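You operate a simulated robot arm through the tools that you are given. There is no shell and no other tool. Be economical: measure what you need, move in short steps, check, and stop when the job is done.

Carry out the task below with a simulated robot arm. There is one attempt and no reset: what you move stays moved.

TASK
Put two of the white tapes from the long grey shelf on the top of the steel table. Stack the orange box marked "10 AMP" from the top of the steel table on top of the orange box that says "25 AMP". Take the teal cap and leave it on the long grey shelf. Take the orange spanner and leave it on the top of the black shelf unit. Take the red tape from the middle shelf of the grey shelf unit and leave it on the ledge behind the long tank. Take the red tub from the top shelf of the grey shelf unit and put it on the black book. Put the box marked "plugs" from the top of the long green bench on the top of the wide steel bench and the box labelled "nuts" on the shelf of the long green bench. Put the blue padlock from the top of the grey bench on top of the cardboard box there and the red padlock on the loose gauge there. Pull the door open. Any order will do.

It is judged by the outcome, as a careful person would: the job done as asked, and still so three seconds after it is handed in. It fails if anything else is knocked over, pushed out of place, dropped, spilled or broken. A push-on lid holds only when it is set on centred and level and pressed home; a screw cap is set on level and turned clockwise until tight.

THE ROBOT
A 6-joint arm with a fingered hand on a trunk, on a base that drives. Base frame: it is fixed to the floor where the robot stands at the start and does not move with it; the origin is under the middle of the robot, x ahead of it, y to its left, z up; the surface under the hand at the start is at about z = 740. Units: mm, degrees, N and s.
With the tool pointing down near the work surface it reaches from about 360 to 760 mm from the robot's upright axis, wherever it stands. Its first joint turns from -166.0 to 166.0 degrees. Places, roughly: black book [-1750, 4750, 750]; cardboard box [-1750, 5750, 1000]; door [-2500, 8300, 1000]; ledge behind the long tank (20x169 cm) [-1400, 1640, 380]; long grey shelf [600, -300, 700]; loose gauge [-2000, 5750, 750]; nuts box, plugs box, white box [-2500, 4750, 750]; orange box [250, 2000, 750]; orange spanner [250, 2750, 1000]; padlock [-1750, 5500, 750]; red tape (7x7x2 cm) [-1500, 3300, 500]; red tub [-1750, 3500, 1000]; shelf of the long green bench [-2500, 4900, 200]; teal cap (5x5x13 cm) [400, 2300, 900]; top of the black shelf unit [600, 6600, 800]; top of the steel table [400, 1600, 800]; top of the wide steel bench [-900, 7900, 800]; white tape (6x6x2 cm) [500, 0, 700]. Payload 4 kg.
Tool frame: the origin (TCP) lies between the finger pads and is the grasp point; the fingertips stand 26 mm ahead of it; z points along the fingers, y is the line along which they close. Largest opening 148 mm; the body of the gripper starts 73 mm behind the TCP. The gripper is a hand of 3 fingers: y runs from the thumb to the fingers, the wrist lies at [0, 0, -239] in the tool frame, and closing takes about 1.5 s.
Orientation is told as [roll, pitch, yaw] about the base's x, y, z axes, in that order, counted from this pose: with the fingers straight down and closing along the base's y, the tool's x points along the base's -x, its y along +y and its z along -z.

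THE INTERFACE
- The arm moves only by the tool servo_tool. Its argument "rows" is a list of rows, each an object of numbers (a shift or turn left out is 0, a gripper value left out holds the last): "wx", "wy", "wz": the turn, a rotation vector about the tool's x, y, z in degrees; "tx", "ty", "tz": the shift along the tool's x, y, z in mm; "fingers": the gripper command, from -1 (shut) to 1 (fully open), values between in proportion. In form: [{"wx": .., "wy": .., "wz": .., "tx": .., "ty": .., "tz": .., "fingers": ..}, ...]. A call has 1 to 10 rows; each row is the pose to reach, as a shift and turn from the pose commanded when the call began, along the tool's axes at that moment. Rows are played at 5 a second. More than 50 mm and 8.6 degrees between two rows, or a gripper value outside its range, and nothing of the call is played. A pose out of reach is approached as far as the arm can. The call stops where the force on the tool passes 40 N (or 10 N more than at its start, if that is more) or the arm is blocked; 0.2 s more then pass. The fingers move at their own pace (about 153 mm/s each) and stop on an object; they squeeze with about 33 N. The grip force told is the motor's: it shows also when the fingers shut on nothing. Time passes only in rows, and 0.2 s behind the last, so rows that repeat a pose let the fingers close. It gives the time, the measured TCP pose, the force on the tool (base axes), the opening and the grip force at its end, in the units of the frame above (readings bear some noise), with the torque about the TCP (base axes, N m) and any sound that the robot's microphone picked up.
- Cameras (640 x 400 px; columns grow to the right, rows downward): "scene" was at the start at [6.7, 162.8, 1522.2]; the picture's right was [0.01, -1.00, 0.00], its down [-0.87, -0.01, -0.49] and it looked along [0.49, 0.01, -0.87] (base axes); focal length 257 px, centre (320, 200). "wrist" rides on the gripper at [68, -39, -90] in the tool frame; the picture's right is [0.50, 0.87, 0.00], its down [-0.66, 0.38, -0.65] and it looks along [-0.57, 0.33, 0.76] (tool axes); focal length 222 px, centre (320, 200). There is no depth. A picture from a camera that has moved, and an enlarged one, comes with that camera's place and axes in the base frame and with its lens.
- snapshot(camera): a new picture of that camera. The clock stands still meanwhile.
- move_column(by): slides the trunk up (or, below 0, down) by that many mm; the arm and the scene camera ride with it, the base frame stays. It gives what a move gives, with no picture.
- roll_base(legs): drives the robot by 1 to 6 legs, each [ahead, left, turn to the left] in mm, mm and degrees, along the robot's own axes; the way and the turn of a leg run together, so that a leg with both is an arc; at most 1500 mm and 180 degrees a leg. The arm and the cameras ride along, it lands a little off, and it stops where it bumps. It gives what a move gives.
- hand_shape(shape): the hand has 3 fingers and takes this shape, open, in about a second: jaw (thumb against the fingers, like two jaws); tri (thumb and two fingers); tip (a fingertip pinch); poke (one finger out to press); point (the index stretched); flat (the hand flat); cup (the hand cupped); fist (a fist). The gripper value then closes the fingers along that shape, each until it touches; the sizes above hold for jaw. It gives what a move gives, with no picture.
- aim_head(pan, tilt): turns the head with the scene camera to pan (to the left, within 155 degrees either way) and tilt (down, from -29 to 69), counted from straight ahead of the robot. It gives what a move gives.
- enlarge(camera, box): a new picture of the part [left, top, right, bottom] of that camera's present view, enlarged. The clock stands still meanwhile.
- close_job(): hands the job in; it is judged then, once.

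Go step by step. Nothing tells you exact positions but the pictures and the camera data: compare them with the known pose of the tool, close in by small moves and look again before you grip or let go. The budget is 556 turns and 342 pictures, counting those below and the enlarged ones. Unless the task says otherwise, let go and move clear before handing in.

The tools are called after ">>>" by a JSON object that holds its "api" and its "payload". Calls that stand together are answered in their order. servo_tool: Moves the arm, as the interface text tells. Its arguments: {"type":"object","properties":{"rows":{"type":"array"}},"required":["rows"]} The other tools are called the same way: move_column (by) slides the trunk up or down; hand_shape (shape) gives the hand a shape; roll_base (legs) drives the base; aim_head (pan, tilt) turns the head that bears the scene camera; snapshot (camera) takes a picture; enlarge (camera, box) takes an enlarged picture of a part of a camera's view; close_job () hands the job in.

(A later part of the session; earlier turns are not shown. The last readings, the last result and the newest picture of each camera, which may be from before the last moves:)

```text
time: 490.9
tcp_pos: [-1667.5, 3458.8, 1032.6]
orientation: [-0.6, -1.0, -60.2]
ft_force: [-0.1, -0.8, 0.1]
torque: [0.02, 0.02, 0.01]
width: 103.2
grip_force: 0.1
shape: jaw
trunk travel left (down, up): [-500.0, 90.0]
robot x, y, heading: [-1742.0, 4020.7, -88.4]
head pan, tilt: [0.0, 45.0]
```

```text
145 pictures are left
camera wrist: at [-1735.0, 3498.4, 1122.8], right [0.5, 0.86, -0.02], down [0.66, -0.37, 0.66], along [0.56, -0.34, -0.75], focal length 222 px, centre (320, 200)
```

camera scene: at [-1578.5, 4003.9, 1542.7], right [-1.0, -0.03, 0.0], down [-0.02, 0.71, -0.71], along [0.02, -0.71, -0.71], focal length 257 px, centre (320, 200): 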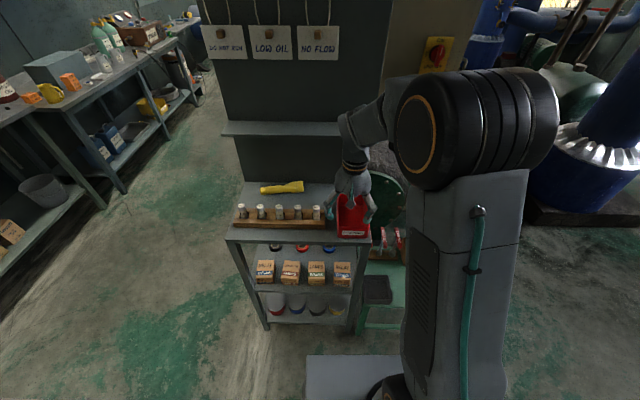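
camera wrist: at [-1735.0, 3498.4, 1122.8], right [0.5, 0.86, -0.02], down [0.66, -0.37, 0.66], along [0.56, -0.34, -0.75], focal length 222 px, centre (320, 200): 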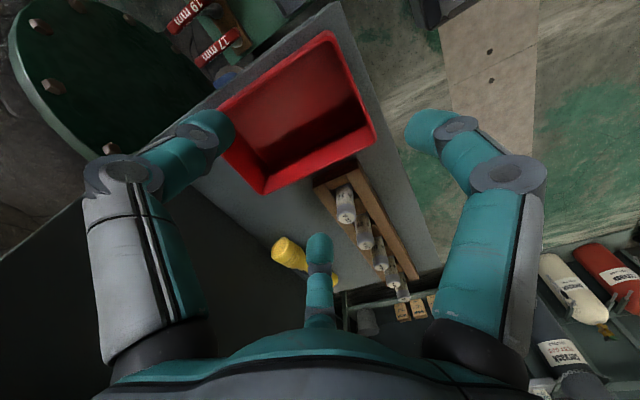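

>>> {"api": "servo_tool", "payload": {"rows": [{"tx": -2, "ty": -8, "wx": -0.6, "wy": 1, "tz": 30}, {"tx": -2, "ty": -8, "wx": -0.6, "wy": 1, "tz": 60}, {"tx": -2, "ty": -8, "wx": -0.6, "wy": 1, "tz": 80}]}}

>>> {"api": "snapshot", "payload": {"camera": "wrist"}}

>>> {"api": "enlarge", "payload": {"camera": "scene", "box": [260, 140, 420, 270]}}

```text
time: 491.7
tcp_pos: [-1674.1, 3452.0, 952.1]
orientation: [-0.1, 0.0, -60.3]
ft_force: [-0.2, -0.2, -0.2]
torque: [0.0, 0.03, 0.01]
width: 103.2
grip_force: 0.0
shape: jaw
trunk travel left (down, up): [-500.0, 90.0]
robot x, y, heading: [-1740.4, 4021.0, -88.5]
head pan, tilt: [0.0, 45.0]
```

```text
144 pictures are left
camera wrist: at [-1740.8, 3489.5, 1043.4], right [0.5, 0.86, 0.0], down [0.65, -0.38, 0.65], along [0.56, -0.33, -0.76], focal length 222 px, centre (320, 200)
```

wrist: 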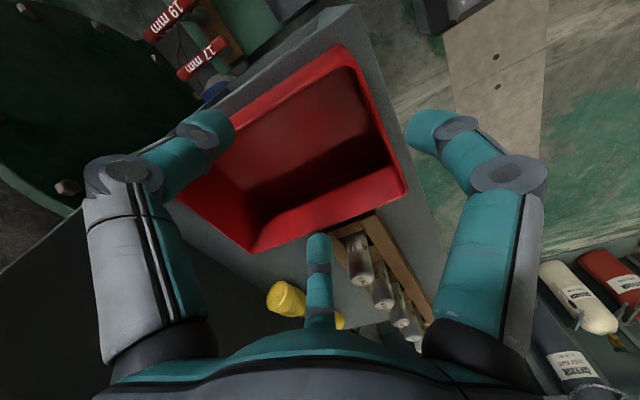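

```text
3.08 times, centred on (340, 205) of scene
camera zoom: at [-1578.5, 4003.9, 1542.7], right [-1.0, -0.03, 0.0], down [-0.02, 0.71, -0.71], along [0.02, -0.71, -0.71], focal length 790 px, centre (258, 185)
```

zoom: 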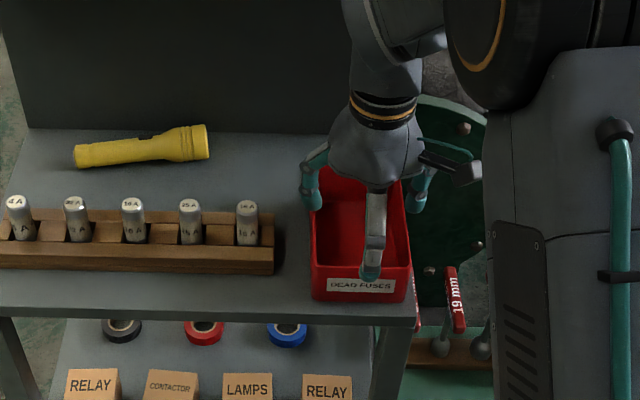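

I'll open a bit wider so the side fingers clear the rim, then descend to about 25 mm below the rim.

>>> {"api": "servo_tool", "payload": {"rows": [{"tz": 0, "fingers": 0.6}, {"tz": 0, "tx": 0}, {"tz": 10}, {"tz": 20}, {"tz": 30}, {"tz": 37}]}}

>>> {"api": "snapshot", "payload": {"camera": "wrist"}}

>>> {"api": "enlarge", "payload": {"camera": "scene", "box": [260, 140, 420, 270]}}

```text
time: 493.1
tcp_pos: [-1674.6, 3451.7, 916.1]
orientation: [0.0, 0.0, -60.3]
ft_force: [-0.4, 0.8, 0.5]
torque: [-0.03, -0.01, 0.02]
width: 118.1
grip_force: 0.1
shape: jaw
trunk travel left (down, up): [-500.0, 90.0]
robot x, y, heading: [-1741.6, 4018.6, -88.2]
head pan, tilt: [0.0, 45.0]
```

```text
142 pictures are left
camera wrist: at [-1741.4, 3489.9, 1006.7], right [0.5, 0.86, 0.0], down [0.65, -0.38, 0.65], along [0.56, -0.33, -0.76], focal length 222 px, centre (320, 200)
```

wrist: 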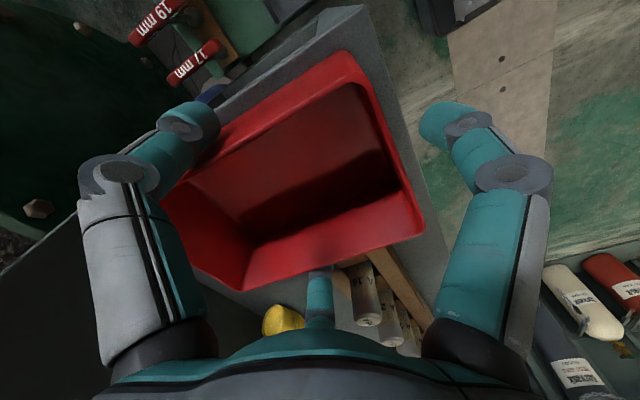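

```text
3.08 times, centred on (340, 205) of scene
camera zoom: at [-1578.5, 4003.9, 1542.7], right [-1.0, -0.03, 0.0], down [-0.02, 0.71, -0.71], along [0.02, -0.71, -0.71], focal length 790 px, centre (258, 185)
```

zoom: 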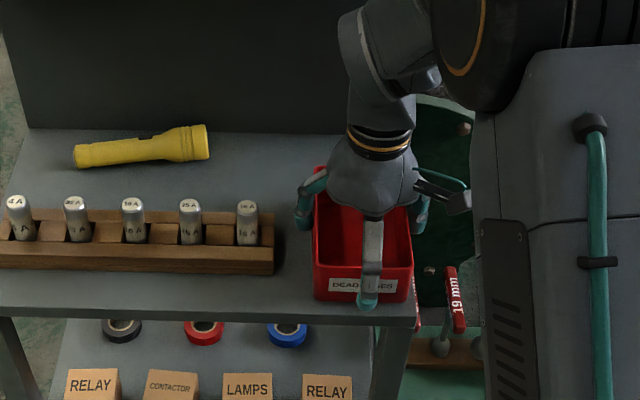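

All three fingers are outside the tub walls. Closing and test lifting.

>>> {"api": "servo_tool", "payload": {"rows": [{"fingers": 0.3}, {"fingers": -0.2}, {"fingers": -1}, {"fingers": -1}, {"fingers": -1}, {"fingers": -1}, {"fingers": -1}, {"tz": -10}, {"tz": -25}, {"tz": -25}]}}

>>> {"api": "snapshot", "payload": {"camera": "wrist"}}

>>> {"api": "enlarge", "payload": {"camera": "scene", "box": [260, 140, 420, 270]}}

```text
time: 495.3
tcp_pos: [-1674.5, 3452.1, 941.1]
orientation: [-0.1, 0.0, -60.3]
ft_force: [-0.1, -0.3, -1.5]
torque: [0.02, 0.0, 0.01]
width: 100.6
grip_force: 33.1
shape: jaw
trunk travel left (down, up): [-500.0, 90.0]
robot x, y, heading: [-1741.8, 4018.4, -88.3]
head pan, tilt: [0.0, 45.0]
```

```text
140 pictures are left
camera wrist: at [-1740.9, 3489.9, 1032.0], right [0.5, 0.86, 0.0], down [0.65, -0.38, 0.65], along [0.56, -0.33, -0.76], focal length 222 px, centre (320, 200)
```

wrist: 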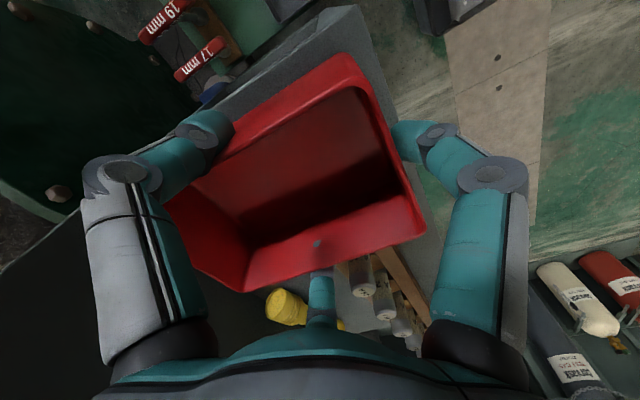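

```text
3.08 times, centred on (340, 205) of scene
camera zoom: at [-1578.5, 4003.9, 1542.6], right [-1.0, -0.03, 0.0], down [-0.02, 0.71, -0.71], along [0.02, -0.71, -0.71], focal length 790 px, centre (258, 185)
```

zoom: 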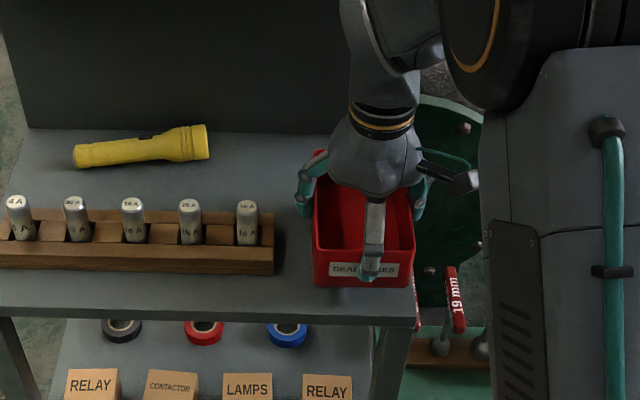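

Firm and level. I'll lift, turn round and head for the black NOTES book on the green bench at about (-1745,4865).

>>> {"api": "servo_tool", "payload": {"rows": [{"tz": -40}, {"tz": -80}, {"tz": -110}]}}

>>> {"api": "roll_base", "payload": {"legs": [[-60, 0, 0], [0, 0, 89], [0, 0, 89.5]]}}

>>> {"api": "aim_head", "payload": {"pan": 0, "tilt": 38}}

>>> {"api": "snapshot", "payload": {"camera": "scene"}}

```text
time: 496.1
tcp_pos: [-1674.4, 3451.9, 1051.5]
orientation: [-0.1, -0.1, -60.3]
ft_force: [0.4, 0.0, -1.2]
torque: [0.03, 0.01, -0.02]
width: 100.7
grip_force: 32.7
shape: jaw
trunk travel left (down, up): [-500.0, 90.0]
robot x, y, heading: [-1741.5, 4021.6, -88.3]
head pan, tilt: [0.0, 45.0]
```

```text
time: 504.6
tcp_pos: [-1793.5, 4649.6, 1050.7]
orientation: [-0.1, 0.0, 118.1]
ft_force: [0.5, -0.2, -0.3]
torque: [-0.05, 0.01, 0.0]
width: 100.0
grip_force: 33.1
shape: jaw
trunk travel left (down, up): [-500.0, 90.0]
robot x, y, heading: [-1745.2, 4078.3, 90.3]
head pan, tilt: [0.0, 45.0]
```

```text
time: 505.3
tcp_pos: [-1793.6, 4649.4, 1051.5]
orientation: [-0.1, 0.0, 118.0]
ft_force: [-0.6, 0.5, -0.9]
torque: [-0.05, 0.0, 0.01]
width: 99.8
grip_force: 33.0
shape: jaw
trunk travel left (down, up): [-500.0, 90.0]
robot x, y, heading: [-1741.7, 4078.4, 90.0]
head pan, tilt: [0.0, 38.0]
```

```text
138 pictures are left
camera scene: at [-1903.4, 4106.1, 1552.9], right [1.0, 0.0, 0.0], down [0.0, -0.62, -0.79], along [0.0, 0.79, -0.62], focal length 257 px, centre (320, 200)
```

scene: 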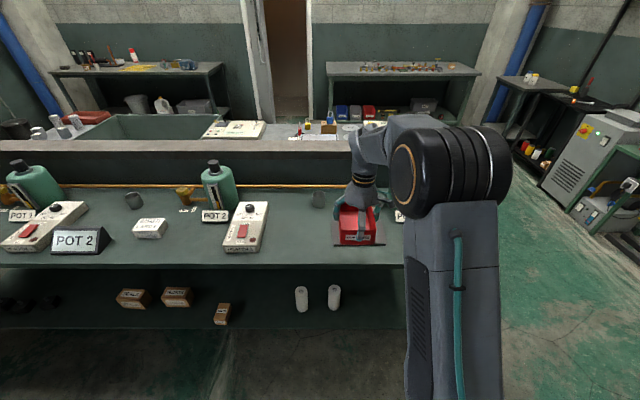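

>>> {"api": "enlarge", "payload": {"camera": "scene", "box": [280, 150, 440, 270]}}

>>> {"api": "snapshot", "payload": {"camera": "wrist"}}

```text
3.33 times, centred on (360, 210) of scene
camera zoom: at [-1903.4, 4106.1, 1552.9], right [1.0, 0.0, 0.0], down [0.0, -0.62, -0.79], along [0.0, 0.79, -0.62], focal length 855 px, centre (187, 167)
```

zoom: 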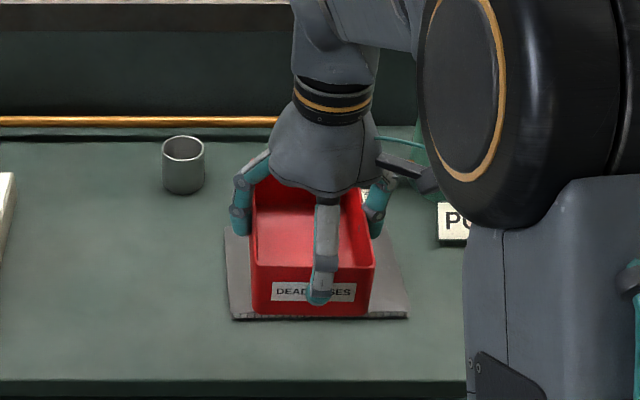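

```text
136 pictures are left
camera wrist: at [-1727.1, 4606.7, 1142.0], right [-0.53, -0.85, 0.0], down [-0.64, 0.4, 0.65], along [-0.55, 0.35, -0.76], focal length 222 px, centre (320, 200)
```

wrist: 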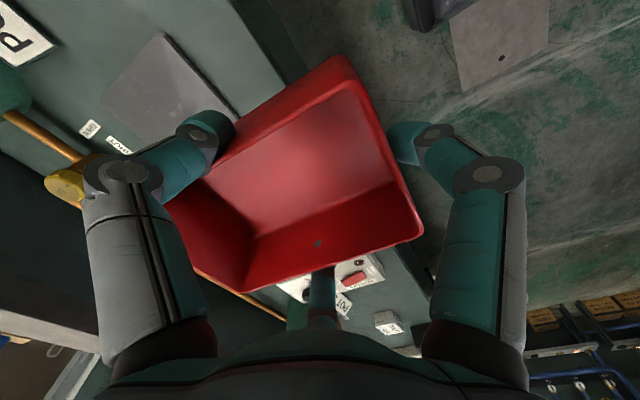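

The book spans x -1855…-1649, y 4770…4920. I'll turn the tub 90° so its long side lies along the book.

>>> {"api": "servo_tool", "payload": {"rows": [{"wz": 8.4}, {"wz": 16.8}, {"wz": 25.2}, {"wz": 33.6}, {"wz": 42}, {"wz": 50.4}, {"wz": 58.8}, {"wz": 67.2}, {"wz": 75.6}, {"wz": 84}]}}

>>> {"api": "servo_tool", "payload": {"rows": [{"wz": 4}]}}

>>> {"api": "roll_base", "payload": {"legs": [[180, -15, 0]]}}

>>> {"api": "enlarge", "payload": {"camera": "scene", "box": [280, 150, 440, 290]}}

```text
time: 507.5
tcp_pos: [-1792.6, 4648.1, 1051.2]
orientation: [-0.1, -0.2, 34.0]
ft_force: [0.4, 0.2, -1.2]
torque: [0.0, 0.03, 0.0]
width: 99.9
grip_force: 33.2
shape: jaw
trunk travel left (down, up): [-500.0, 90.0]
robot x, y, heading: [-1744.3, 4079.0, 89.8]
head pan, tilt: [0.0, 38.0]
```

```text
time: 507.9
tcp_pos: [-1794.4, 4648.9, 1052.3]
orientation: [0.0, -0.1, 30.0]
ft_force: [0.3, 0.0, -0.6]
torque: [-0.02, 0.02, -0.03]
width: 99.9
grip_force: 32.7
shape: jaw
trunk travel left (down, up): [-500.0, 90.0]
robot x, y, heading: [-1741.4, 4082.9, 89.9]
head pan, tilt: [0.0, 38.0]
```

```text
time: 509.4
tcp_pos: [-1779.7, 4827.7, 1050.9]
orientation: [-0.1, -0.1, 30.1]
ft_force: [-0.4, 0.4, -1.2]
torque: [0.0, 0.04, 0.02]
width: 99.8
grip_force: 33.0
shape: jaw
trunk travel left (down, up): [-500.0, 90.0]
robot x, y, heading: [-1730.2, 4255.8, 89.9]
head pan, tilt: [0.0, 38.0]
```

```text
2.86 times, centred on (360, 220) of scene
camera zoom: at [-1888.4, 4284.4, 1552.9], right [1.0, 0.0, 0.0], down [0.0, -0.62, -0.79], along [0.0, 0.79, -0.62], focal length 733 px, centre (206, 143)
```

zoom: 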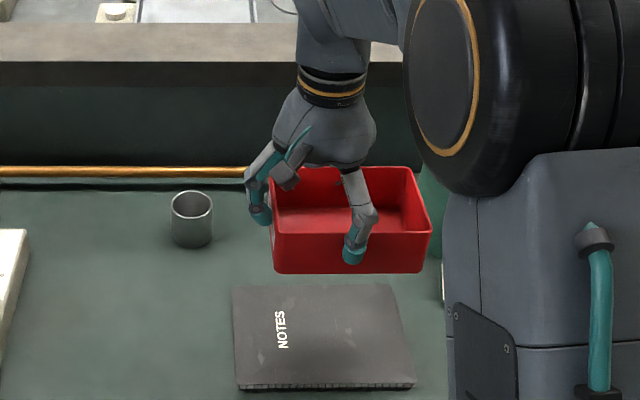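

Now lowering over the book's centre.

>>> {"api": "servo_tool", "payload": {"rows": [{"tx": -4, "ty": 6, "tz": 40}, {"tx": -7, "ty": 12, "tz": 80}, {"tx": -7, "ty": 12, "tz": 120}, {"tx": -7, "ty": 12, "tz": 150}]}}

>>> {"api": "enlarge", "payload": {"camera": "scene", "box": [280, 150, 440, 290]}}

```text
time: 510.4
tcp_pos: [-1780.5, 4841.8, 899.1]
orientation: [0.0, -0.1, 30.1]
ft_force: [0.2, -1.0, -0.9]
torque: [0.04, 0.03, 0.0]
width: 99.8
grip_force: 32.7
shape: jaw
trunk travel left (down, up): [-500.0, 90.0]
robot x, y, heading: [-1729.6, 4256.1, 90.1]
head pan, tilt: [0.0, 38.0]
```

```text
2.86 times, centred on (360, 220) of scene
camera zoom: at [-1888.4, 4284.2, 1552.9], right [1.0, 0.0, 0.0], down [0.0, -0.62, -0.79], along [0.0, 0.79, -0.62], focal length 733 px, centre (206, 143)
```

zoom: 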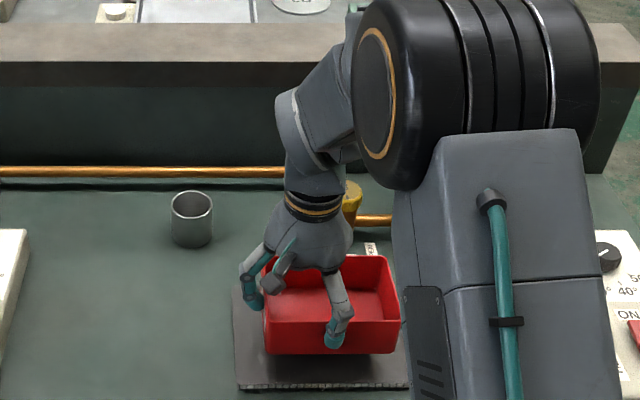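

>>> {"api": "servo_tool", "payload": {"rows": [{"tx": 7, "ty": 4, "tz": 6}, {"tx": 7, "ty": 4, "tz": 11}, {"tx": 7, "ty": 4, "tz": 15}, {"tx": 7, "ty": 4, "tz": 18}, {"tx": 7, "ty": 4, "tz": 21}, {"tx": 7, "ty": 4, "tz": 24}, {"tx": 7, "ty": 4, "tz": 27}, {"tx": 7, "ty": 4, "tz": 30}]}}

```text
time: 512.2
tcp_pos: [-1786.4, 4841.9, 870.3]
orientation: [0.0, 0.0, 30.2]
ft_force: [-0.5, -0.1, -1.5]
torque: [0.02, -0.01, -0.01]
width: 99.7
grip_force: 33.7
shape: jaw
trunk travel left (down, up): [-500.0, 90.0]
robot x, y, heading: [-1725.8, 4253.5, 90.0]
head pan, tilt: [0.0, 38.0]
```

>>> {"api": "servo_tool", "payload": {"rows": [{"tz": 2}, {"tz": 4}, {"tz": 6}, {"tz": 8}, {"tz": 10}, {"tz": 12}, {"tz": 14}, {"tz": 16}, {"tz": 18}, {"tz": 20}]}}

```text
time: 513.4
tcp_pos: [-1786.8, 4841.4, 866.8]
orientation: [0.5, -0.3, 29.9]
ft_force: [-2.1, -5.1, 24.3]
torque: [-0.22, -0.34, -0.24]
width: 98.8
grip_force: 33.5
shape: jaw
trunk travel left (down, up): [-500.0, 90.0]
robot x, y, heading: [-1728.6, 4260.3, 90.1]
head pan, tilt: [0.0, 38.0]
stopped in row 5: the force on the tool passed its limit at 42 N (the readings are from after the stop); the commanded pose is now the measured one
```

Contact with the book. Releasing evenly and rising.

>>> {"api": "servo_tool", "payload": {"rows": [{"tz": -2, "fingers": 0.4}, {"tz": -2, "fingers": 0.5}, {"tz": -2, "fingers": 0.6}, {"tz": -2, "fingers": 0.65}, {"tz": -20}, {"tz": -50}, {"tz": -90}, {"tz": -130}, {"tz": -170}]}}

>>> {"api": "enlarge", "payload": {"camera": "scene", "box": [280, 150, 440, 290]}}

```text
time: 515.4
tcp_pos: [-1787.5, 4841.0, 1034.6]
orientation: [0.2, -0.3, 30.1]
ft_force: [-0.1, 0.1, -0.2]
torque: [-0.02, 0.0, 0.0]
width: 121.9
grip_force: 0.1
shape: jaw
trunk travel left (down, up): [-500.0, 90.0]
robot x, y, heading: [-1729.2, 4253.4, 90.0]
head pan, tilt: [0.0, 38.0]
```

```text
2.86 times, centred on (360, 220) of scene
camera zoom: at [-1888.4, 4283.9, 1552.9], right [1.0, 0.0, 0.0], down [0.0, -0.62, -0.79], along [0.0, 0.79, -0.62], focal length 733 px, centre (206, 143)
```

zoom: 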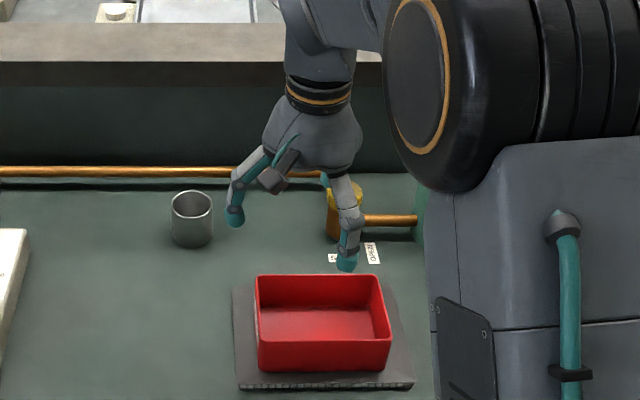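

The tub sits on the book. Last: the red tape on the middle shelf at about (-1474,3297,515), between shelves, best reached from the unit's open east end at an angle, with a tilted hand. I'll rotate the hand, and drive to the north-east of the unit, heading -150°.

>>> {"api": "servo_tool", "payload": {"rows": [{"wz": -8, "fingers": 0}, {"wz": -16}, {"wz": -24}, {"wz": -30}]}}

>>> {"api": "roll_base", "payload": {"legs": [[-100, 0, 0], [0, -1030, 0], [0, 0, 120], [222, 345, 0]]}}

>>> {"api": "aim_head", "payload": {"pan": 0, "tilt": 42}}

>>> {"api": "snapshot", "payload": {"camera": "scene"}}

```text
time: 516.4
tcp_pos: [-1786.4, 4842.0, 1033.6]
orientation: [0.1, -0.2, 60.3]
ft_force: [0.6, 0.1, 0.0]
torque: [0.02, -0.02, 0.01]
width: 74.4
grip_force: 0.1
shape: jaw
trunk travel left (down, up): [-500.0, 90.0]
robot x, y, heading: [-1728.2, 4255.8, 90.2]
head pan, tilt: [0.0, 38.0]
```

```text
time: 529.7
tcp_pos: [-1176.0, 3398.3, 1034.4]
orientation: [0.2, -0.3, -178.9]
ft_force: [-0.3, 0.2, 1.0]
torque: [0.0, 0.03, 0.03]
width: 74.3
grip_force: 0.1
shape: jaw
trunk travel left (down, up): [-500.0, 90.0]
robot x, y, heading: [-705.3, 3750.8, -149.1]
head pan, tilt: [0.0, 38.0]
```

```text
time: 530.3
tcp_pos: [-1175.2, 3398.7, 1034.4]
orientation: [0.1, -0.3, -178.9]
ft_force: [-0.5, -0.6, -0.7]
torque: [-0.01, -0.01, -0.02]
width: 74.4
grip_force: 0.1
shape: jaw
trunk travel left (down, up): [-500.0, 90.0]
robot x, y, heading: [-706.0, 3749.4, -148.8]
head pan, tilt: [0.0, 42.0]
```

```text
132 pictures are left
camera scene: at [-641.2, 3600.7, 1547.0], right [-0.52, 0.86, 0.0], down [0.57, 0.34, -0.74], along [-0.64, -0.38, -0.67], focal length 257 px, centre (320, 200)
```

scene: 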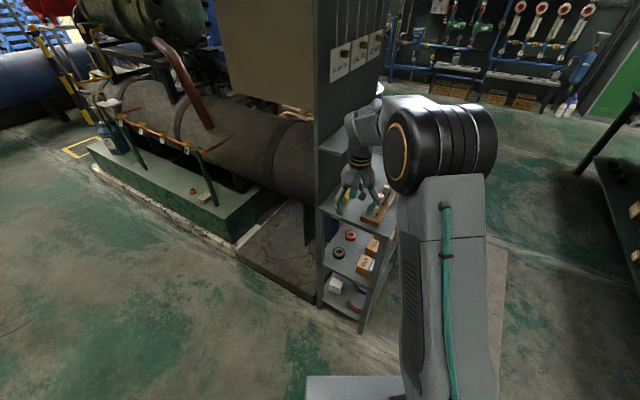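

>>> {"api": "roll_base", "payload": {"legs": [[-170, 0, 0]]}}

>>> {"api": "move_column", "payload": {"by": -400}}

>>> {"api": "snapshot", "payload": {"camera": "scene"}}

>>> {"api": "snapshot", "payload": {"camera": "wrist"}}

```text
time: 531.8
tcp_pos: [-1026.8, 3487.9, 1034.4]
orientation: [0.0, -0.3, -179.0]
ft_force: [0.0, -0.5, 0.2]
torque: [0.02, -0.02, 0.01]
width: 74.5
grip_force: 0.1
shape: jaw
trunk travel left (down, up): [-500.0, 90.0]
robot x, y, heading: [-558.3, 3839.7, -148.9]
head pan, tilt: [0.0, 42.0]
```

```text
time: 535.6
tcp_pos: [-1027.6, 3488.0, 635.0]
orientation: [0.1, -0.2, -179.1]
ft_force: [-0.7, -0.3, 0.7]
torque: [-0.02, 0.0, 0.02]
width: 74.3
grip_force: 0.1
shape: jaw
trunk travel left (down, up): [-100.0, 490.0]
robot x, y, heading: [-557.5, 3839.7, -148.8]
head pan, tilt: [0.0, 42.0]
```

```text
131 pictures are left
camera scene: at [-493.6, 3689.3, 1147.0], right [-0.51, 0.86, 0.0], down [0.57, 0.34, -0.74], along [-0.64, -0.38, -0.67], focal length 257 px, centre (320, 200)
```

scene: 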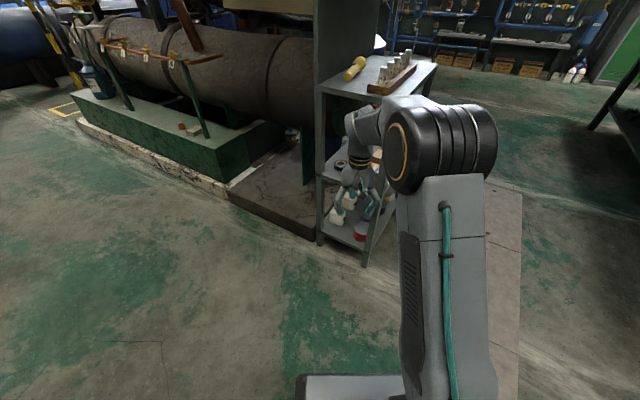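

```text
130 pictures are left
camera wrist: at [-960.5, 3527.3, 724.6], right [0.51, -0.86, 0.0], down [-0.65, -0.39, 0.66], along [-0.56, -0.34, -0.75], focal length 222 px, centre (320, 200)
```

wrist: 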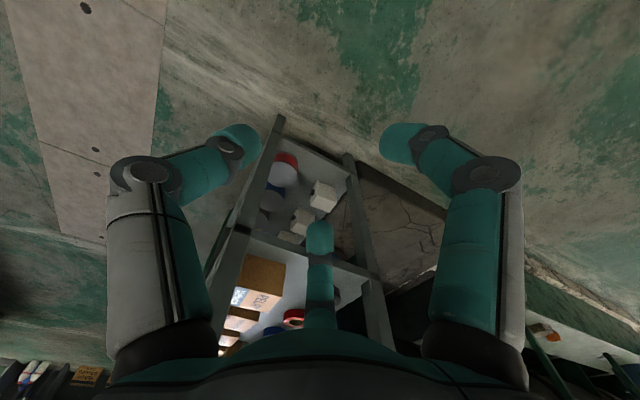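

>>> {"api": "servo_tool", "payload": {"rows": [{"wx": -3.75, "wy": -6.5}, {"wx": -7.5, "wy": -13}, {"wx": -11.25, "wy": -19.5}, {"wx": -15, "wy": -26}, {"wx": -18.75, "wy": -32.5}, {"wx": -22.5, "wy": -39}]}}

>>> {"api": "snapshot", "payload": {"camera": "wrist"}}

```text
time: 537.0
tcp_pos: [-1034.8, 3498.9, 633.0]
orientation: [19.3, -33.7, 174.2]
ft_force: [0.5, 0.1, -0.7]
torque: [0.01, 0.03, 0.0]
width: 74.4
grip_force: 0.1
shape: jaw
out of reach, approached as far as the arm can: row 6
trunk travel left (down, up): [-100.0, 490.0]
robot x, y, heading: [-553.8, 3840.6, -149.2]
head pan, tilt: [0.0, 42.0]
```

```text
129 pictures are left
camera wrist: at [-931.0, 3553.3, 657.0], right [0.49, -0.87, -0.04], down [-0.15, -0.13, 0.98], along [-0.86, -0.47, -0.19], focal length 222 px, centre (320, 200)
```

wrist: 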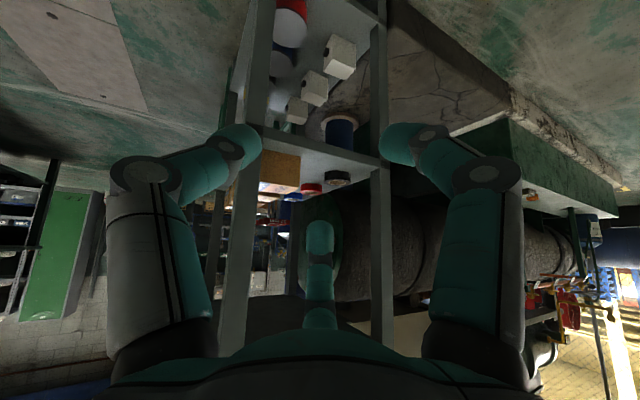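

I can see the three tapes on the middle shelf from here (camera is upside down). I'll lower a little and advance toward the opening, then look closely.

>>> {"api": "move_column", "payload": {"by": -50}}

>>> {"api": "roll_base", "payload": {"legs": [[205, 0, 0]]}}

>>> {"api": "snapshot", "payload": {"camera": "wrist"}}

>>> {"api": "snapshot", "payload": {"camera": "scene"}}

```text
time: 537.9
tcp_pos: [-1034.7, 3499.2, 583.5]
orientation: [19.2, -33.5, 174.1]
ft_force: [-0.5, 0.6, 0.7]
torque: [0.02, 0.0, 0.01]
width: 74.4
grip_force: 0.1
shape: jaw
trunk travel left (down, up): [-50.0, 540.0]
robot x, y, heading: [-556.9, 3838.2, -149.2]
head pan, tilt: [0.0, 42.0]
```

```text
time: 539.5
tcp_pos: [-1207.3, 3394.1, 582.9]
orientation: [19.2, -33.6, 174.0]
ft_force: [-0.8, -0.6, -0.4]
torque: [-0.02, 0.01, -0.02]
width: 74.4
grip_force: 0.1
shape: jaw
trunk travel left (down, up): [-50.0, 540.0]
robot x, y, heading: [-731.2, 3733.7, -149.1]
head pan, tilt: [0.0, 42.0]
```

```text
128 pictures are left
camera wrist: at [-1105.5, 3448.6, 607.0], right [0.49, -0.87, -0.04], down [-0.15, -0.13, 0.98], along [-0.86, -0.47, -0.19], focal length 222 px, centre (320, 200)
```

wrist: 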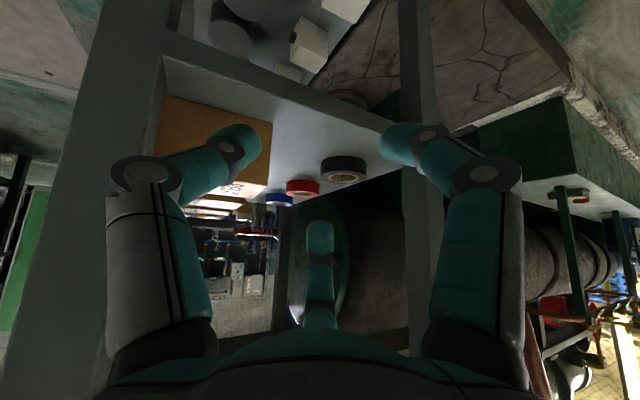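

```text
127 pictures are left
camera scene: at [-667.8, 3584.8, 1097.0], right [-0.51, 0.86, 0.0], down [0.57, 0.34, -0.74], along [-0.64, -0.38, -0.67], focal length 257 px, centre (320, 200)
```

scene: 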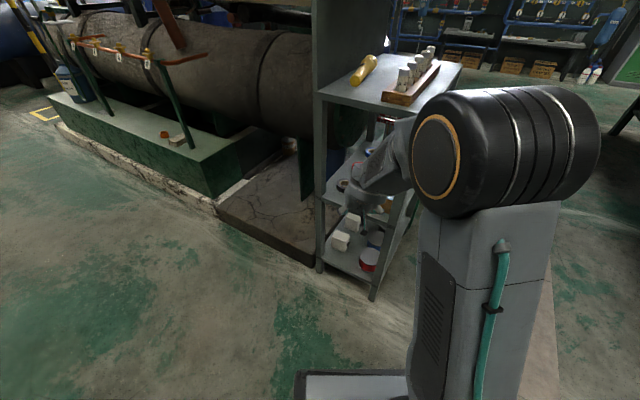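

>>> {"api": "enlarge", "payload": {"camera": "wrist", "box": [140, 40, 460, 240]}}

```text
2.00 times, centred on (300, 140) of wrist
camera zoom: at [-1105.5, 3448.6, 607.0], right [0.49, -0.87, -0.04], down [-0.15, -0.13, 0.98], along [-0.86, -0.47, -0.19], focal length 444 px, centre (360, 320)
```

zoom: 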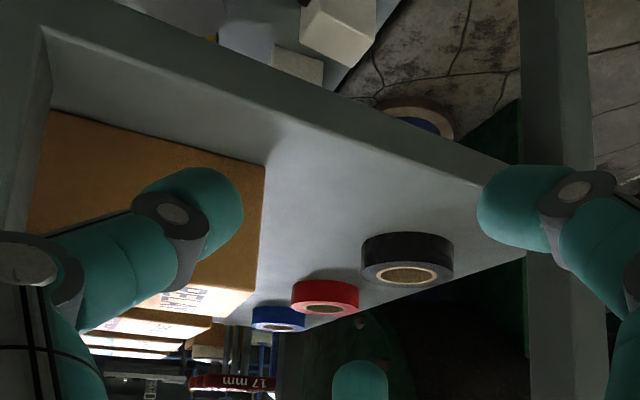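

Shelf surface ≈501, red tape ≈(-1474,3291), hole ≈38 mm. I'll reposition the base (heading about -165°) to avoid the unit's posts, and keep the hand at the opening's lane.

>>> {"api": "roll_base", "payload": {"legs": [[-120, 0, 0], [0, 0, -16], [0, 175, 0]]}}

>>> {"api": "servo_tool", "payload": {"rows": [{"wx": -4.2, "wy": 2.1, "wz": -5.9}, {"wx": -8.4, "wy": 4.1, "wz": -11.7}, {"wx": -12.6, "wy": 6.2, "wz": -17.6}, {"wx": -16.8, "wy": 8.2, "wz": -23.4}]}}

>>> {"api": "snapshot", "payload": {"camera": "wrist"}}

>>> {"api": "snapshot", "payload": {"camera": "scene"}}

```text
time: 542.8
tcp_pos: [-1134.5, 3428.9, 583.0]
orientation: [19.2, -33.6, 158.3]
ft_force: [-0.2, 0.6, -0.6]
torque: [-0.01, 0.0, -0.01]
width: 74.5
grip_force: 0.0
shape: jaw
trunk travel left (down, up): [-50.0, 540.0]
robot x, y, heading: [-582.4, 3631.3, -164.8]
head pan, tilt: [0.0, 42.0]
```

```text
time: 543.8
tcp_pos: [-1135.7, 3429.0, 582.4]
orientation: [19.6, -33.6, -172.0]
ft_force: [0.2, -0.1, 0.1]
torque: [0.01, 0.01, 0.03]
width: 74.3
grip_force: 0.1
shape: jaw
out of reach, approached as far as the arm can: row 2, 3
trunk travel left (down, up): [-50.0, 540.0]
robot x, y, heading: [-584.2, 3633.0, -165.0]
head pan, tilt: [0.0, 42.0]
```

```text
125 pictures are left
camera wrist: at [-1048.7, 3508.4, 606.7], right [0.69, -0.73, -0.03], down [-0.11, -0.15, 0.98], along [-0.72, -0.67, -0.19], focal length 222 px, centre (320, 200)
```

wrist: 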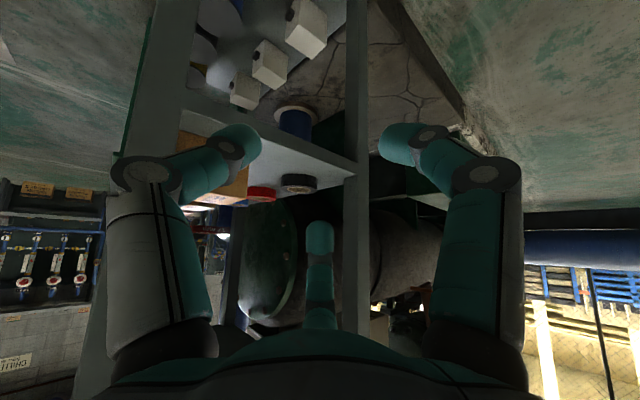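

```text
124 pictures are left
camera scene: at [-562.8, 3466.8, 1097.0], right [-0.26, 0.97, 0.0], down [0.65, 0.18, -0.74], along [-0.72, -0.19, -0.67], focal length 257 px, centre (320, 200)
```

scene: 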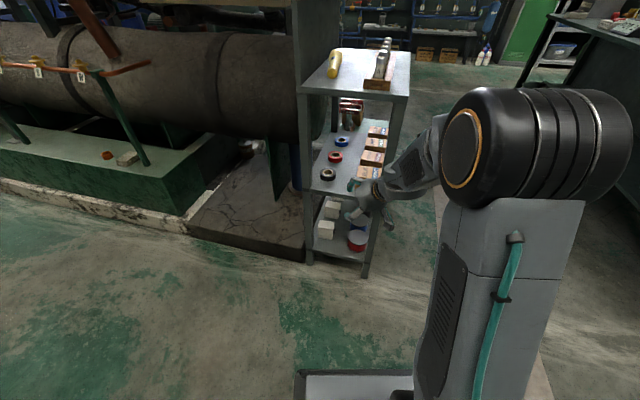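

The hand now points at heading ≈-139°, tilted 39°. Narrowing the fingers and moving to the start of the free lane (y≈3340), z≈568.

>>> {"api": "servo_tool", "payload": {"rows": [{"fingers": -0.3}, {"fingers": -0.52}, {"fingers": -0.52}]}}

>>> {"api": "roll_base", "payload": {"legs": [[99, 65, 0]]}}

>>> {"api": "move_column", "payload": {"by": -14}}

>>> {"api": "snapshot", "payload": {"camera": "wrist"}}

>>> {"api": "enlarge", "payload": {"camera": "scene", "box": [280, 40, 440, 260]}}

```text
time: 544.6
tcp_pos: [-1135.1, 3429.6, 584.2]
orientation: [19.5, -33.6, -171.9]
ft_force: [0.0, -0.2, 0.6]
torque: [0.0, 0.0, 0.03]
width: 36.5
grip_force: 0.2
shape: jaw
trunk travel left (down, up): [-50.0, 540.0]
robot x, y, heading: [-584.3, 3626.0, -164.8]
head pan, tilt: [0.0, 42.0]
```

```text
time: 545.8
tcp_pos: [-1214.1, 3341.6, 584.4]
orientation: [19.5, -33.6, -171.9]
ft_force: [-1.2, 0.0, -1.0]
torque: [-0.01, 0.01, 0.02]
width: 35.9
grip_force: 0.0
shape: jaw
trunk travel left (down, up): [-50.0, 540.0]
robot x, y, heading: [-662.6, 3536.7, -164.8]
head pan, tilt: [0.0, 42.0]
```

```text
time: 546.4
tcp_pos: [-1213.6, 3340.8, 569.1]
orientation: [19.6, -33.6, -171.9]
ft_force: [-0.6, 0.0, 1.0]
torque: [0.01, 0.01, 0.01]
width: 35.9
grip_force: 0.0
shape: jaw
trunk travel left (down, up): [-36.0, 554.0]
robot x, y, heading: [-660.7, 3541.9, -164.8]
head pan, tilt: [0.0, 42.0]
```

```text
123 pictures are left
camera wrist: at [-1127.7, 3419.6, 592.7], right [0.69, -0.73, -0.04], down [-0.11, -0.16, 0.98], along [-0.72, -0.67, -0.19], focal length 222 px, centre (320, 200)
```

wrist: 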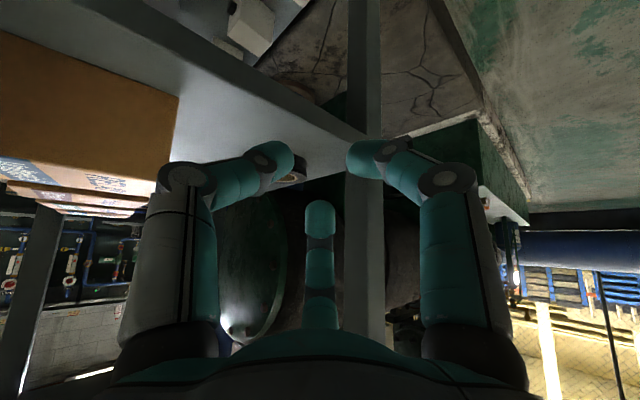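

```text
1.82 times, centred on (360, 150) of scene
camera zoom: at [-641.7, 3377.9, 1082.9], right [-0.26, 0.97, 0.0], down [0.65, 0.17, -0.74], along [-0.72, -0.19, -0.67], focal length 466 px, centre (247, 291)
```

zoom: 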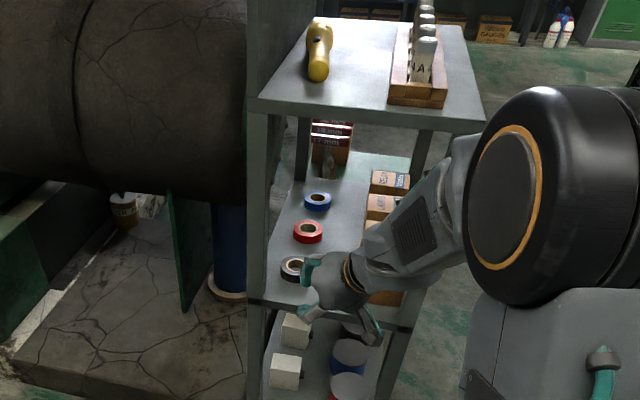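

The lane looks right. I'll advance in alternating small arm and base moves to keep the forearm off the posts.

>>> {"api": "servo_tool", "payload": {"rows": [{"tx": 2.9, "ty": -22.8, "tz": -10.3}]}}

>>> {"api": "roll_base", "payload": {"legs": [[103, 19, 0]]}}

>>> {"api": "servo_tool", "payload": {"rows": [{"tx": -17.2, "ty": -35.4, "tz": -0.5}]}}

>>> {"api": "enlarge", "payload": {"camera": "scene", "box": [280, 40, 440, 260]}}

>>> {"api": "snapshot", "payload": {"camera": "wrist"}}

```text
time: 546.8
tcp_pos: [-1214.7, 3366.2, 568.2]
orientation: [19.5, -33.5, -171.9]
ft_force: [-0.2, -0.4, 0.3]
torque: [-0.03, -0.04, -0.01]
width: 35.6
grip_force: 0.1
shape: jaw
trunk travel left (down, up): [-36.0, 554.0]
robot x, y, heading: [-659.9, 3539.6, -164.7]
head pan, tilt: [0.0, 42.0]
```

```text
time: 548.0
tcp_pos: [-1310.1, 3319.8, 570.4]
orientation: [19.4, -33.6, -172.0]
ft_force: [-0.7, 0.5, 0.2]
torque: [0.02, 0.01, -0.06]
width: 36.1
grip_force: 0.0
shape: jaw
trunk travel left (down, up): [-36.0, 554.0]
robot x, y, heading: [-759.6, 3492.7, -164.8]
head pan, tilt: [0.0, 42.0]
```

```text
time: 548.4
tcp_pos: [-1336.1, 3351.0, 571.0]
orientation: [19.5, -33.7, -171.9]
ft_force: [0.0, -0.2, -0.2]
torque: [-0.02, 0.0, -0.01]
width: 35.5
grip_force: 0.0
shape: jaw
trunk travel left (down, up): [-36.0, 554.0]
robot x, y, heading: [-758.5, 3494.2, -164.6]
head pan, tilt: [0.0, 42.0]
```

```text
1.82 times, centred on (360, 150) of scene
camera zoom: at [-737.5, 3332.1, 1083.0], right [-0.26, 0.97, 0.0], down [0.65, 0.17, -0.74], along [-0.72, -0.19, -0.67], focal length 466 px, centre (247, 291)
```

zoom: 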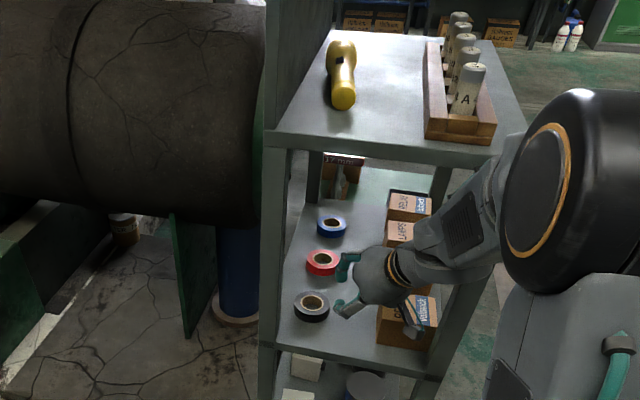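

```text
120 pictures are left
camera wrist: at [-1249.9, 3429.6, 593.4], right [0.69, -0.73, -0.04], down [-0.11, -0.16, 0.98], along [-0.72, -0.67, -0.19], focal length 222 px, centre (320, 200)
```

wrist: 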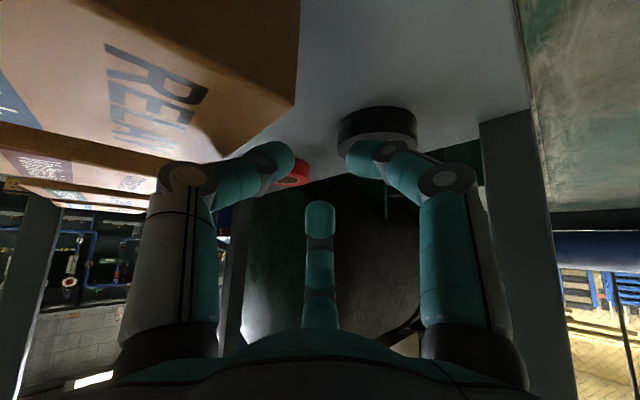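

Everything is clear so far. Advancing the base the remaining ~85 mm.

>>> {"api": "roll_base", "payload": {"legs": [[85, 8, 0]]}}

>>> {"api": "snapshot", "payload": {"camera": "wrist"}}

>>> {"api": "enlarge", "payload": {"camera": "scene", "box": [280, 60, 420, 240]}}

```text
time: 549.5
tcp_pos: [-1387.9, 3331.6, 564.2]
orientation: [19.7, -32.5, -172.3]
ft_force: [-0.2, -0.4, 0.1]
torque: [-0.02, 0.05, 0.03]
width: 35.7
grip_force: 0.1
shape: jaw
trunk travel left (down, up): [-36.0, 554.0]
robot x, y, heading: [-817.2, 3468.5, -165.1]
head pan, tilt: [0.0, 42.0]
stopped in leg 1: the robot was blocked; the commanded pose is now the measured one
```

```text
119 pictures are left
camera wrist: at [-1302.2, 3409.4, 589.2], right [0.68, -0.73, -0.02], down [-0.13, -0.16, 0.98], along [-0.72, -0.66, -0.2], focal length 222 px, centre (320, 200)
```

wrist: 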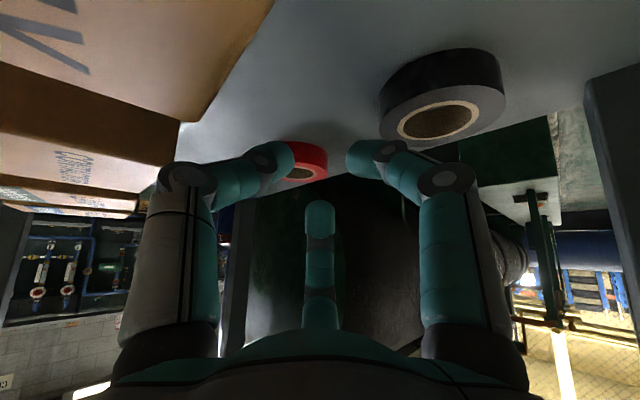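

```text
2.22 times, centred on (350, 150) of scene
camera zoom: at [-797.2, 3309.2, 1083.2], right [-0.26, 0.97, 0.0], down [0.64, 0.17, -0.74], along [-0.72, -0.19, -0.67], focal length 570 px, centre (253, 311)
```

zoom: 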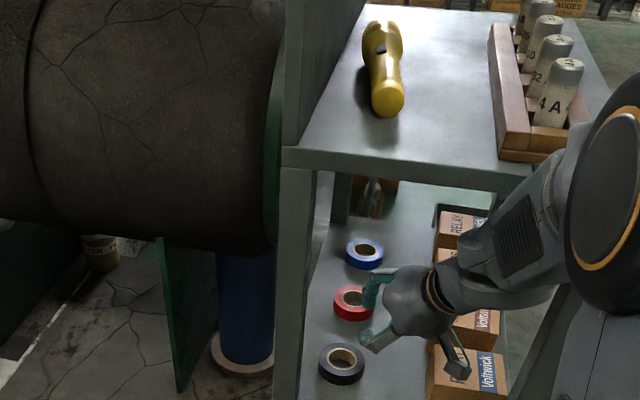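

The base was blocked, probably the forearm meeting the top shelf's edge. I'll back off a little, lower the trunk and extend the arm instead, so that the forearm lies flatter.

>>> {"api": "roll_base", "payload": {"legs": [[-40, 0, 0]]}}

>>> {"api": "servo_tool", "payload": {"rows": [{"tx": -11, "ty": 5.7, "tz": -15.6}]}}

>>> {"api": "move_column", "payload": {"by": -36}}

>>> {"api": "servo_tool", "payload": {"rows": [{"tx": -11, "ty": 5.7, "tz": -15.6}]}}

>>> {"api": "aim_head", "payload": {"pan": -10, "tilt": 30}}

>>> {"api": "snapshot", "payload": {"camera": "scene"}}

```text
time: 550.4
tcp_pos: [-1349.8, 3339.6, 564.0]
orientation: [19.5, -32.6, -172.3]
ft_force: [0.8, -1.0, 0.0]
torque: [-0.02, 0.02, -0.02]
width: 35.5
grip_force: 0.1
shape: jaw
trunk travel left (down, up): [-36.0, 554.0]
robot x, y, heading: [-778.3, 3478.6, -164.9]
head pan, tilt: [0.0, 42.0]
```

```text
time: 550.8
tcp_pos: [-1350.1, 3336.9, 581.8]
orientation: [19.7, -32.3, -172.1]
ft_force: [-0.1, -0.2, -0.1]
torque: [-0.01, 0.01, 0.0]
width: 35.3
grip_force: 0.2
shape: jaw
trunk travel left (down, up): [-36.0, 554.0]
robot x, y, heading: [-779.0, 3479.0, -164.7]
head pan, tilt: [0.0, 42.0]
```

```text
time: 551.4
tcp_pos: [-1354.1, 3335.7, 560.0]
orientation: [19.6, -33.8, -171.7]
ft_force: [2.8, -4.1, 18.9]
torque: [1.23, 0.06, -0.17]
width: 34.3
grip_force: 0.1
shape: jaw
trunk travel left (down, up): [-4.0, 586.0]
robot x, y, heading: [-775.9, 3479.2, -165.0]
head pan, tilt: [0.0, 42.0]
stopped: the force on the tool passed its limit at 56 N (the readings are from after the stop); the commanded pose is now the measured one
```

```text
time: 551.8
tcp_pos: [-1353.5, 3334.8, 574.8]
orientation: [19.5, -33.2, -171.9]
ft_force: [-0.6, 1.9, 1.1]
torque: [-0.12, -0.09, 0.14]
width: 35.3
grip_force: 0.1
shape: jaw
trunk travel left (down, up): [-4.0, 586.0]
robot x, y, heading: [-779.6, 3480.3, -164.9]
head pan, tilt: [0.0, 42.0]
```

```text
time: 552.6
tcp_pos: [-1353.2, 3335.1, 576.7]
orientation: [19.4, -33.5, -171.9]
ft_force: [-0.6, 0.2, -0.1]
torque: [0.03, -0.01, -0.02]
width: 35.4
grip_force: 0.0
shape: jaw
trunk travel left (down, up): [-4.0, 586.0]
robot x, y, heading: [-780.2, 3482.6, -164.9]
head pan, tilt: [-10.0, 30.0]
```

```text
117 pictures are left
camera scene: at [-768.8, 3329.5, 1068.1], right [-0.09, 1.0, 0.0], down [0.5, 0.05, -0.87], along [-0.86, -0.08, -0.5], focal length 257 px, centre (320, 200)
```

scene: 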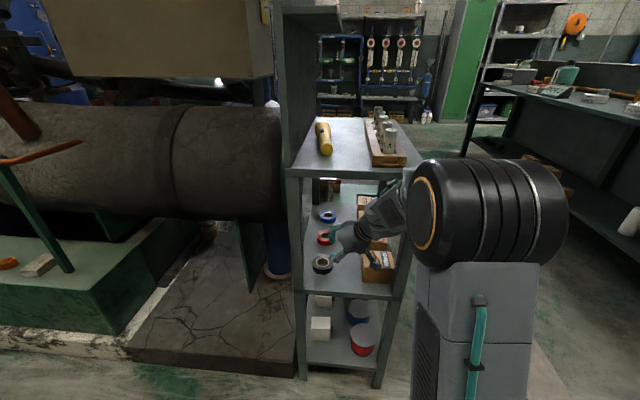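

Something pressed the RELAY box's edge lightly; I've risen again. Now extending the arm toward the tape in small steps.

>>> {"api": "servo_tool", "payload": {"rows": [{"tx": -14, "ty": 1, "tz": 11}, {"tx": -28, "ty": 2, "tz": 22}]}}

>>> {"api": "snapshot", "payload": {"camera": "wrist"}}

>>> {"api": "enlarge", "payload": {"camera": "scene", "box": [270, 110, 450, 300]}}

```text
time: 553.2
tcp_pos: [-1388.6, 3325.5, 578.3]
orientation: [19.3, -33.6, -171.7]
ft_force: [0.6, -0.9, 0.1]
torque: [0.03, -0.04, 0.0]
width: 35.6
grip_force: 0.1
shape: jaw
trunk travel left (down, up): [-4.0, 586.0]
robot x, y, heading: [-784.2, 3484.0, -164.6]
head pan, tilt: [-10.0, 30.0]
```

```text
116 pictures are left
camera wrist: at [-1302.8, 3403.9, 601.5], right [0.69, -0.73, -0.04], down [-0.12, -0.16, 0.98], along [-0.72, -0.67, -0.19], focal length 222 px, centre (320, 200)
```

wrist: 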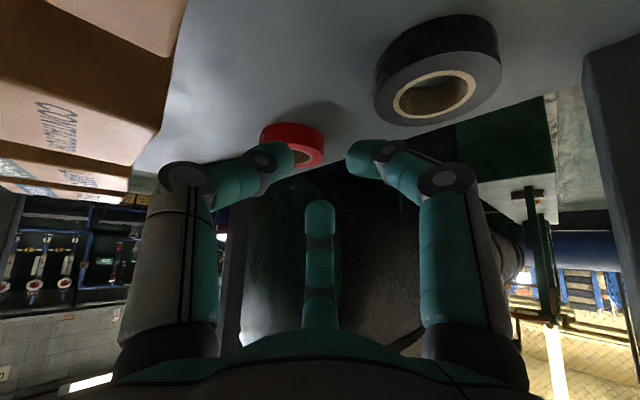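

```text
2.11 times, centred on (360, 205) of scene
camera zoom: at [-771.0, 3333.1, 1069.6], right [-0.09, 1.0, 0.0], down [0.5, 0.05, -0.87], along [-0.86, -0.08, -0.5], focal length 540 px, centre (236, 190)
```

zoom: 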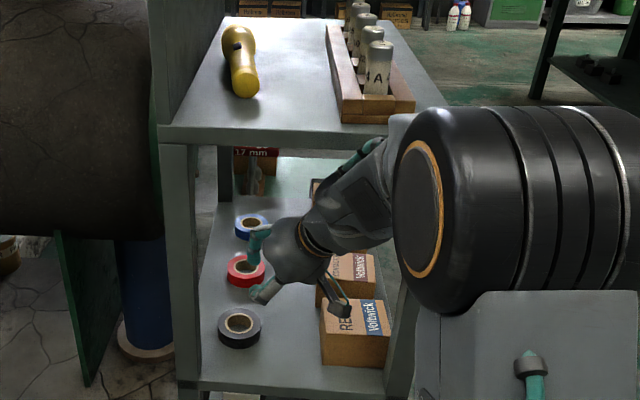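

>>> {"api": "servo_tool", "payload": {"rows": [{"tx": -17, "ty": -2, "tz": 11.5}, {"tx": -34.2, "ty": -4.1, "tz": 22.9}, {"tx": -26, "ty": -8.3, "tz": 34.6}]}}

>>> {"api": "snapshot", "payload": {"camera": "wrist"}}

>>> {"api": "enlarge", "payload": {"camera": "scene", "box": [310, 170, 430, 290]}}

```text
time: 554.0
tcp_pos: [-1419.2, 3314.5, 563.0]
orientation: [19.6, -33.6, -172.0]
ft_force: [-0.1, -0.4, -1.2]
torque: [0.0, -0.04, 0.01]
width: 35.3
grip_force: 0.3
shape: jaw
trunk travel left (down, up): [-4.0, 586.0]
robot x, y, heading: [-782.4, 3477.5, -164.9]
head pan, tilt: [-10.0, 30.0]
```

```text
114 pictures are left
camera wrist: at [-1333.6, 3392.7, 587.0], right [0.69, -0.73, -0.03], down [-0.12, -0.16, 0.98], along [-0.72, -0.67, -0.19], focal length 222 px, centre (320, 200)
```

wrist: 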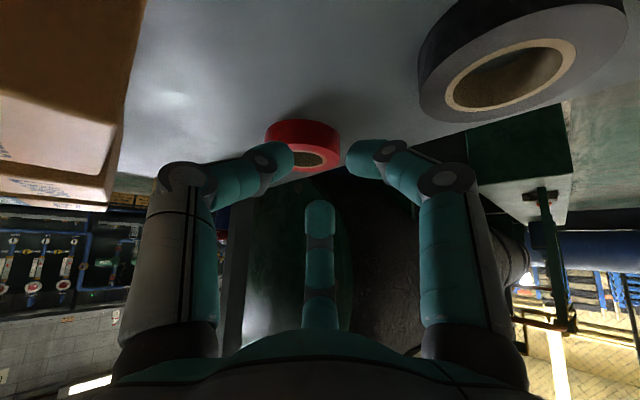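

```text
3.33 times, centred on (370, 230) of scene
camera zoom: at [-760.7, 3333.5, 1068.8], right [-0.09, 1.0, 0.0], down [0.49, 0.04, -0.87], along [-0.87, -0.08, -0.49], focal length 855 px, centre (153, 100)
```

zoom: 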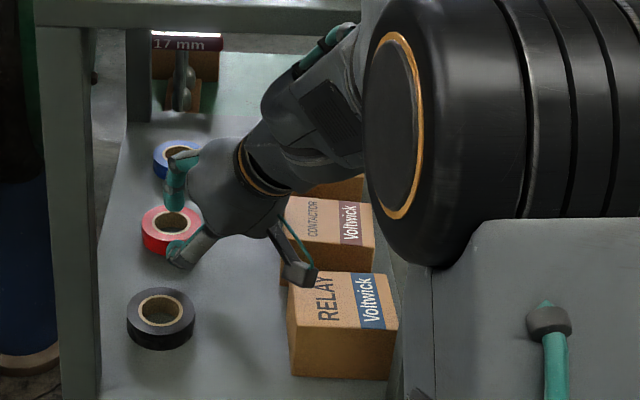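

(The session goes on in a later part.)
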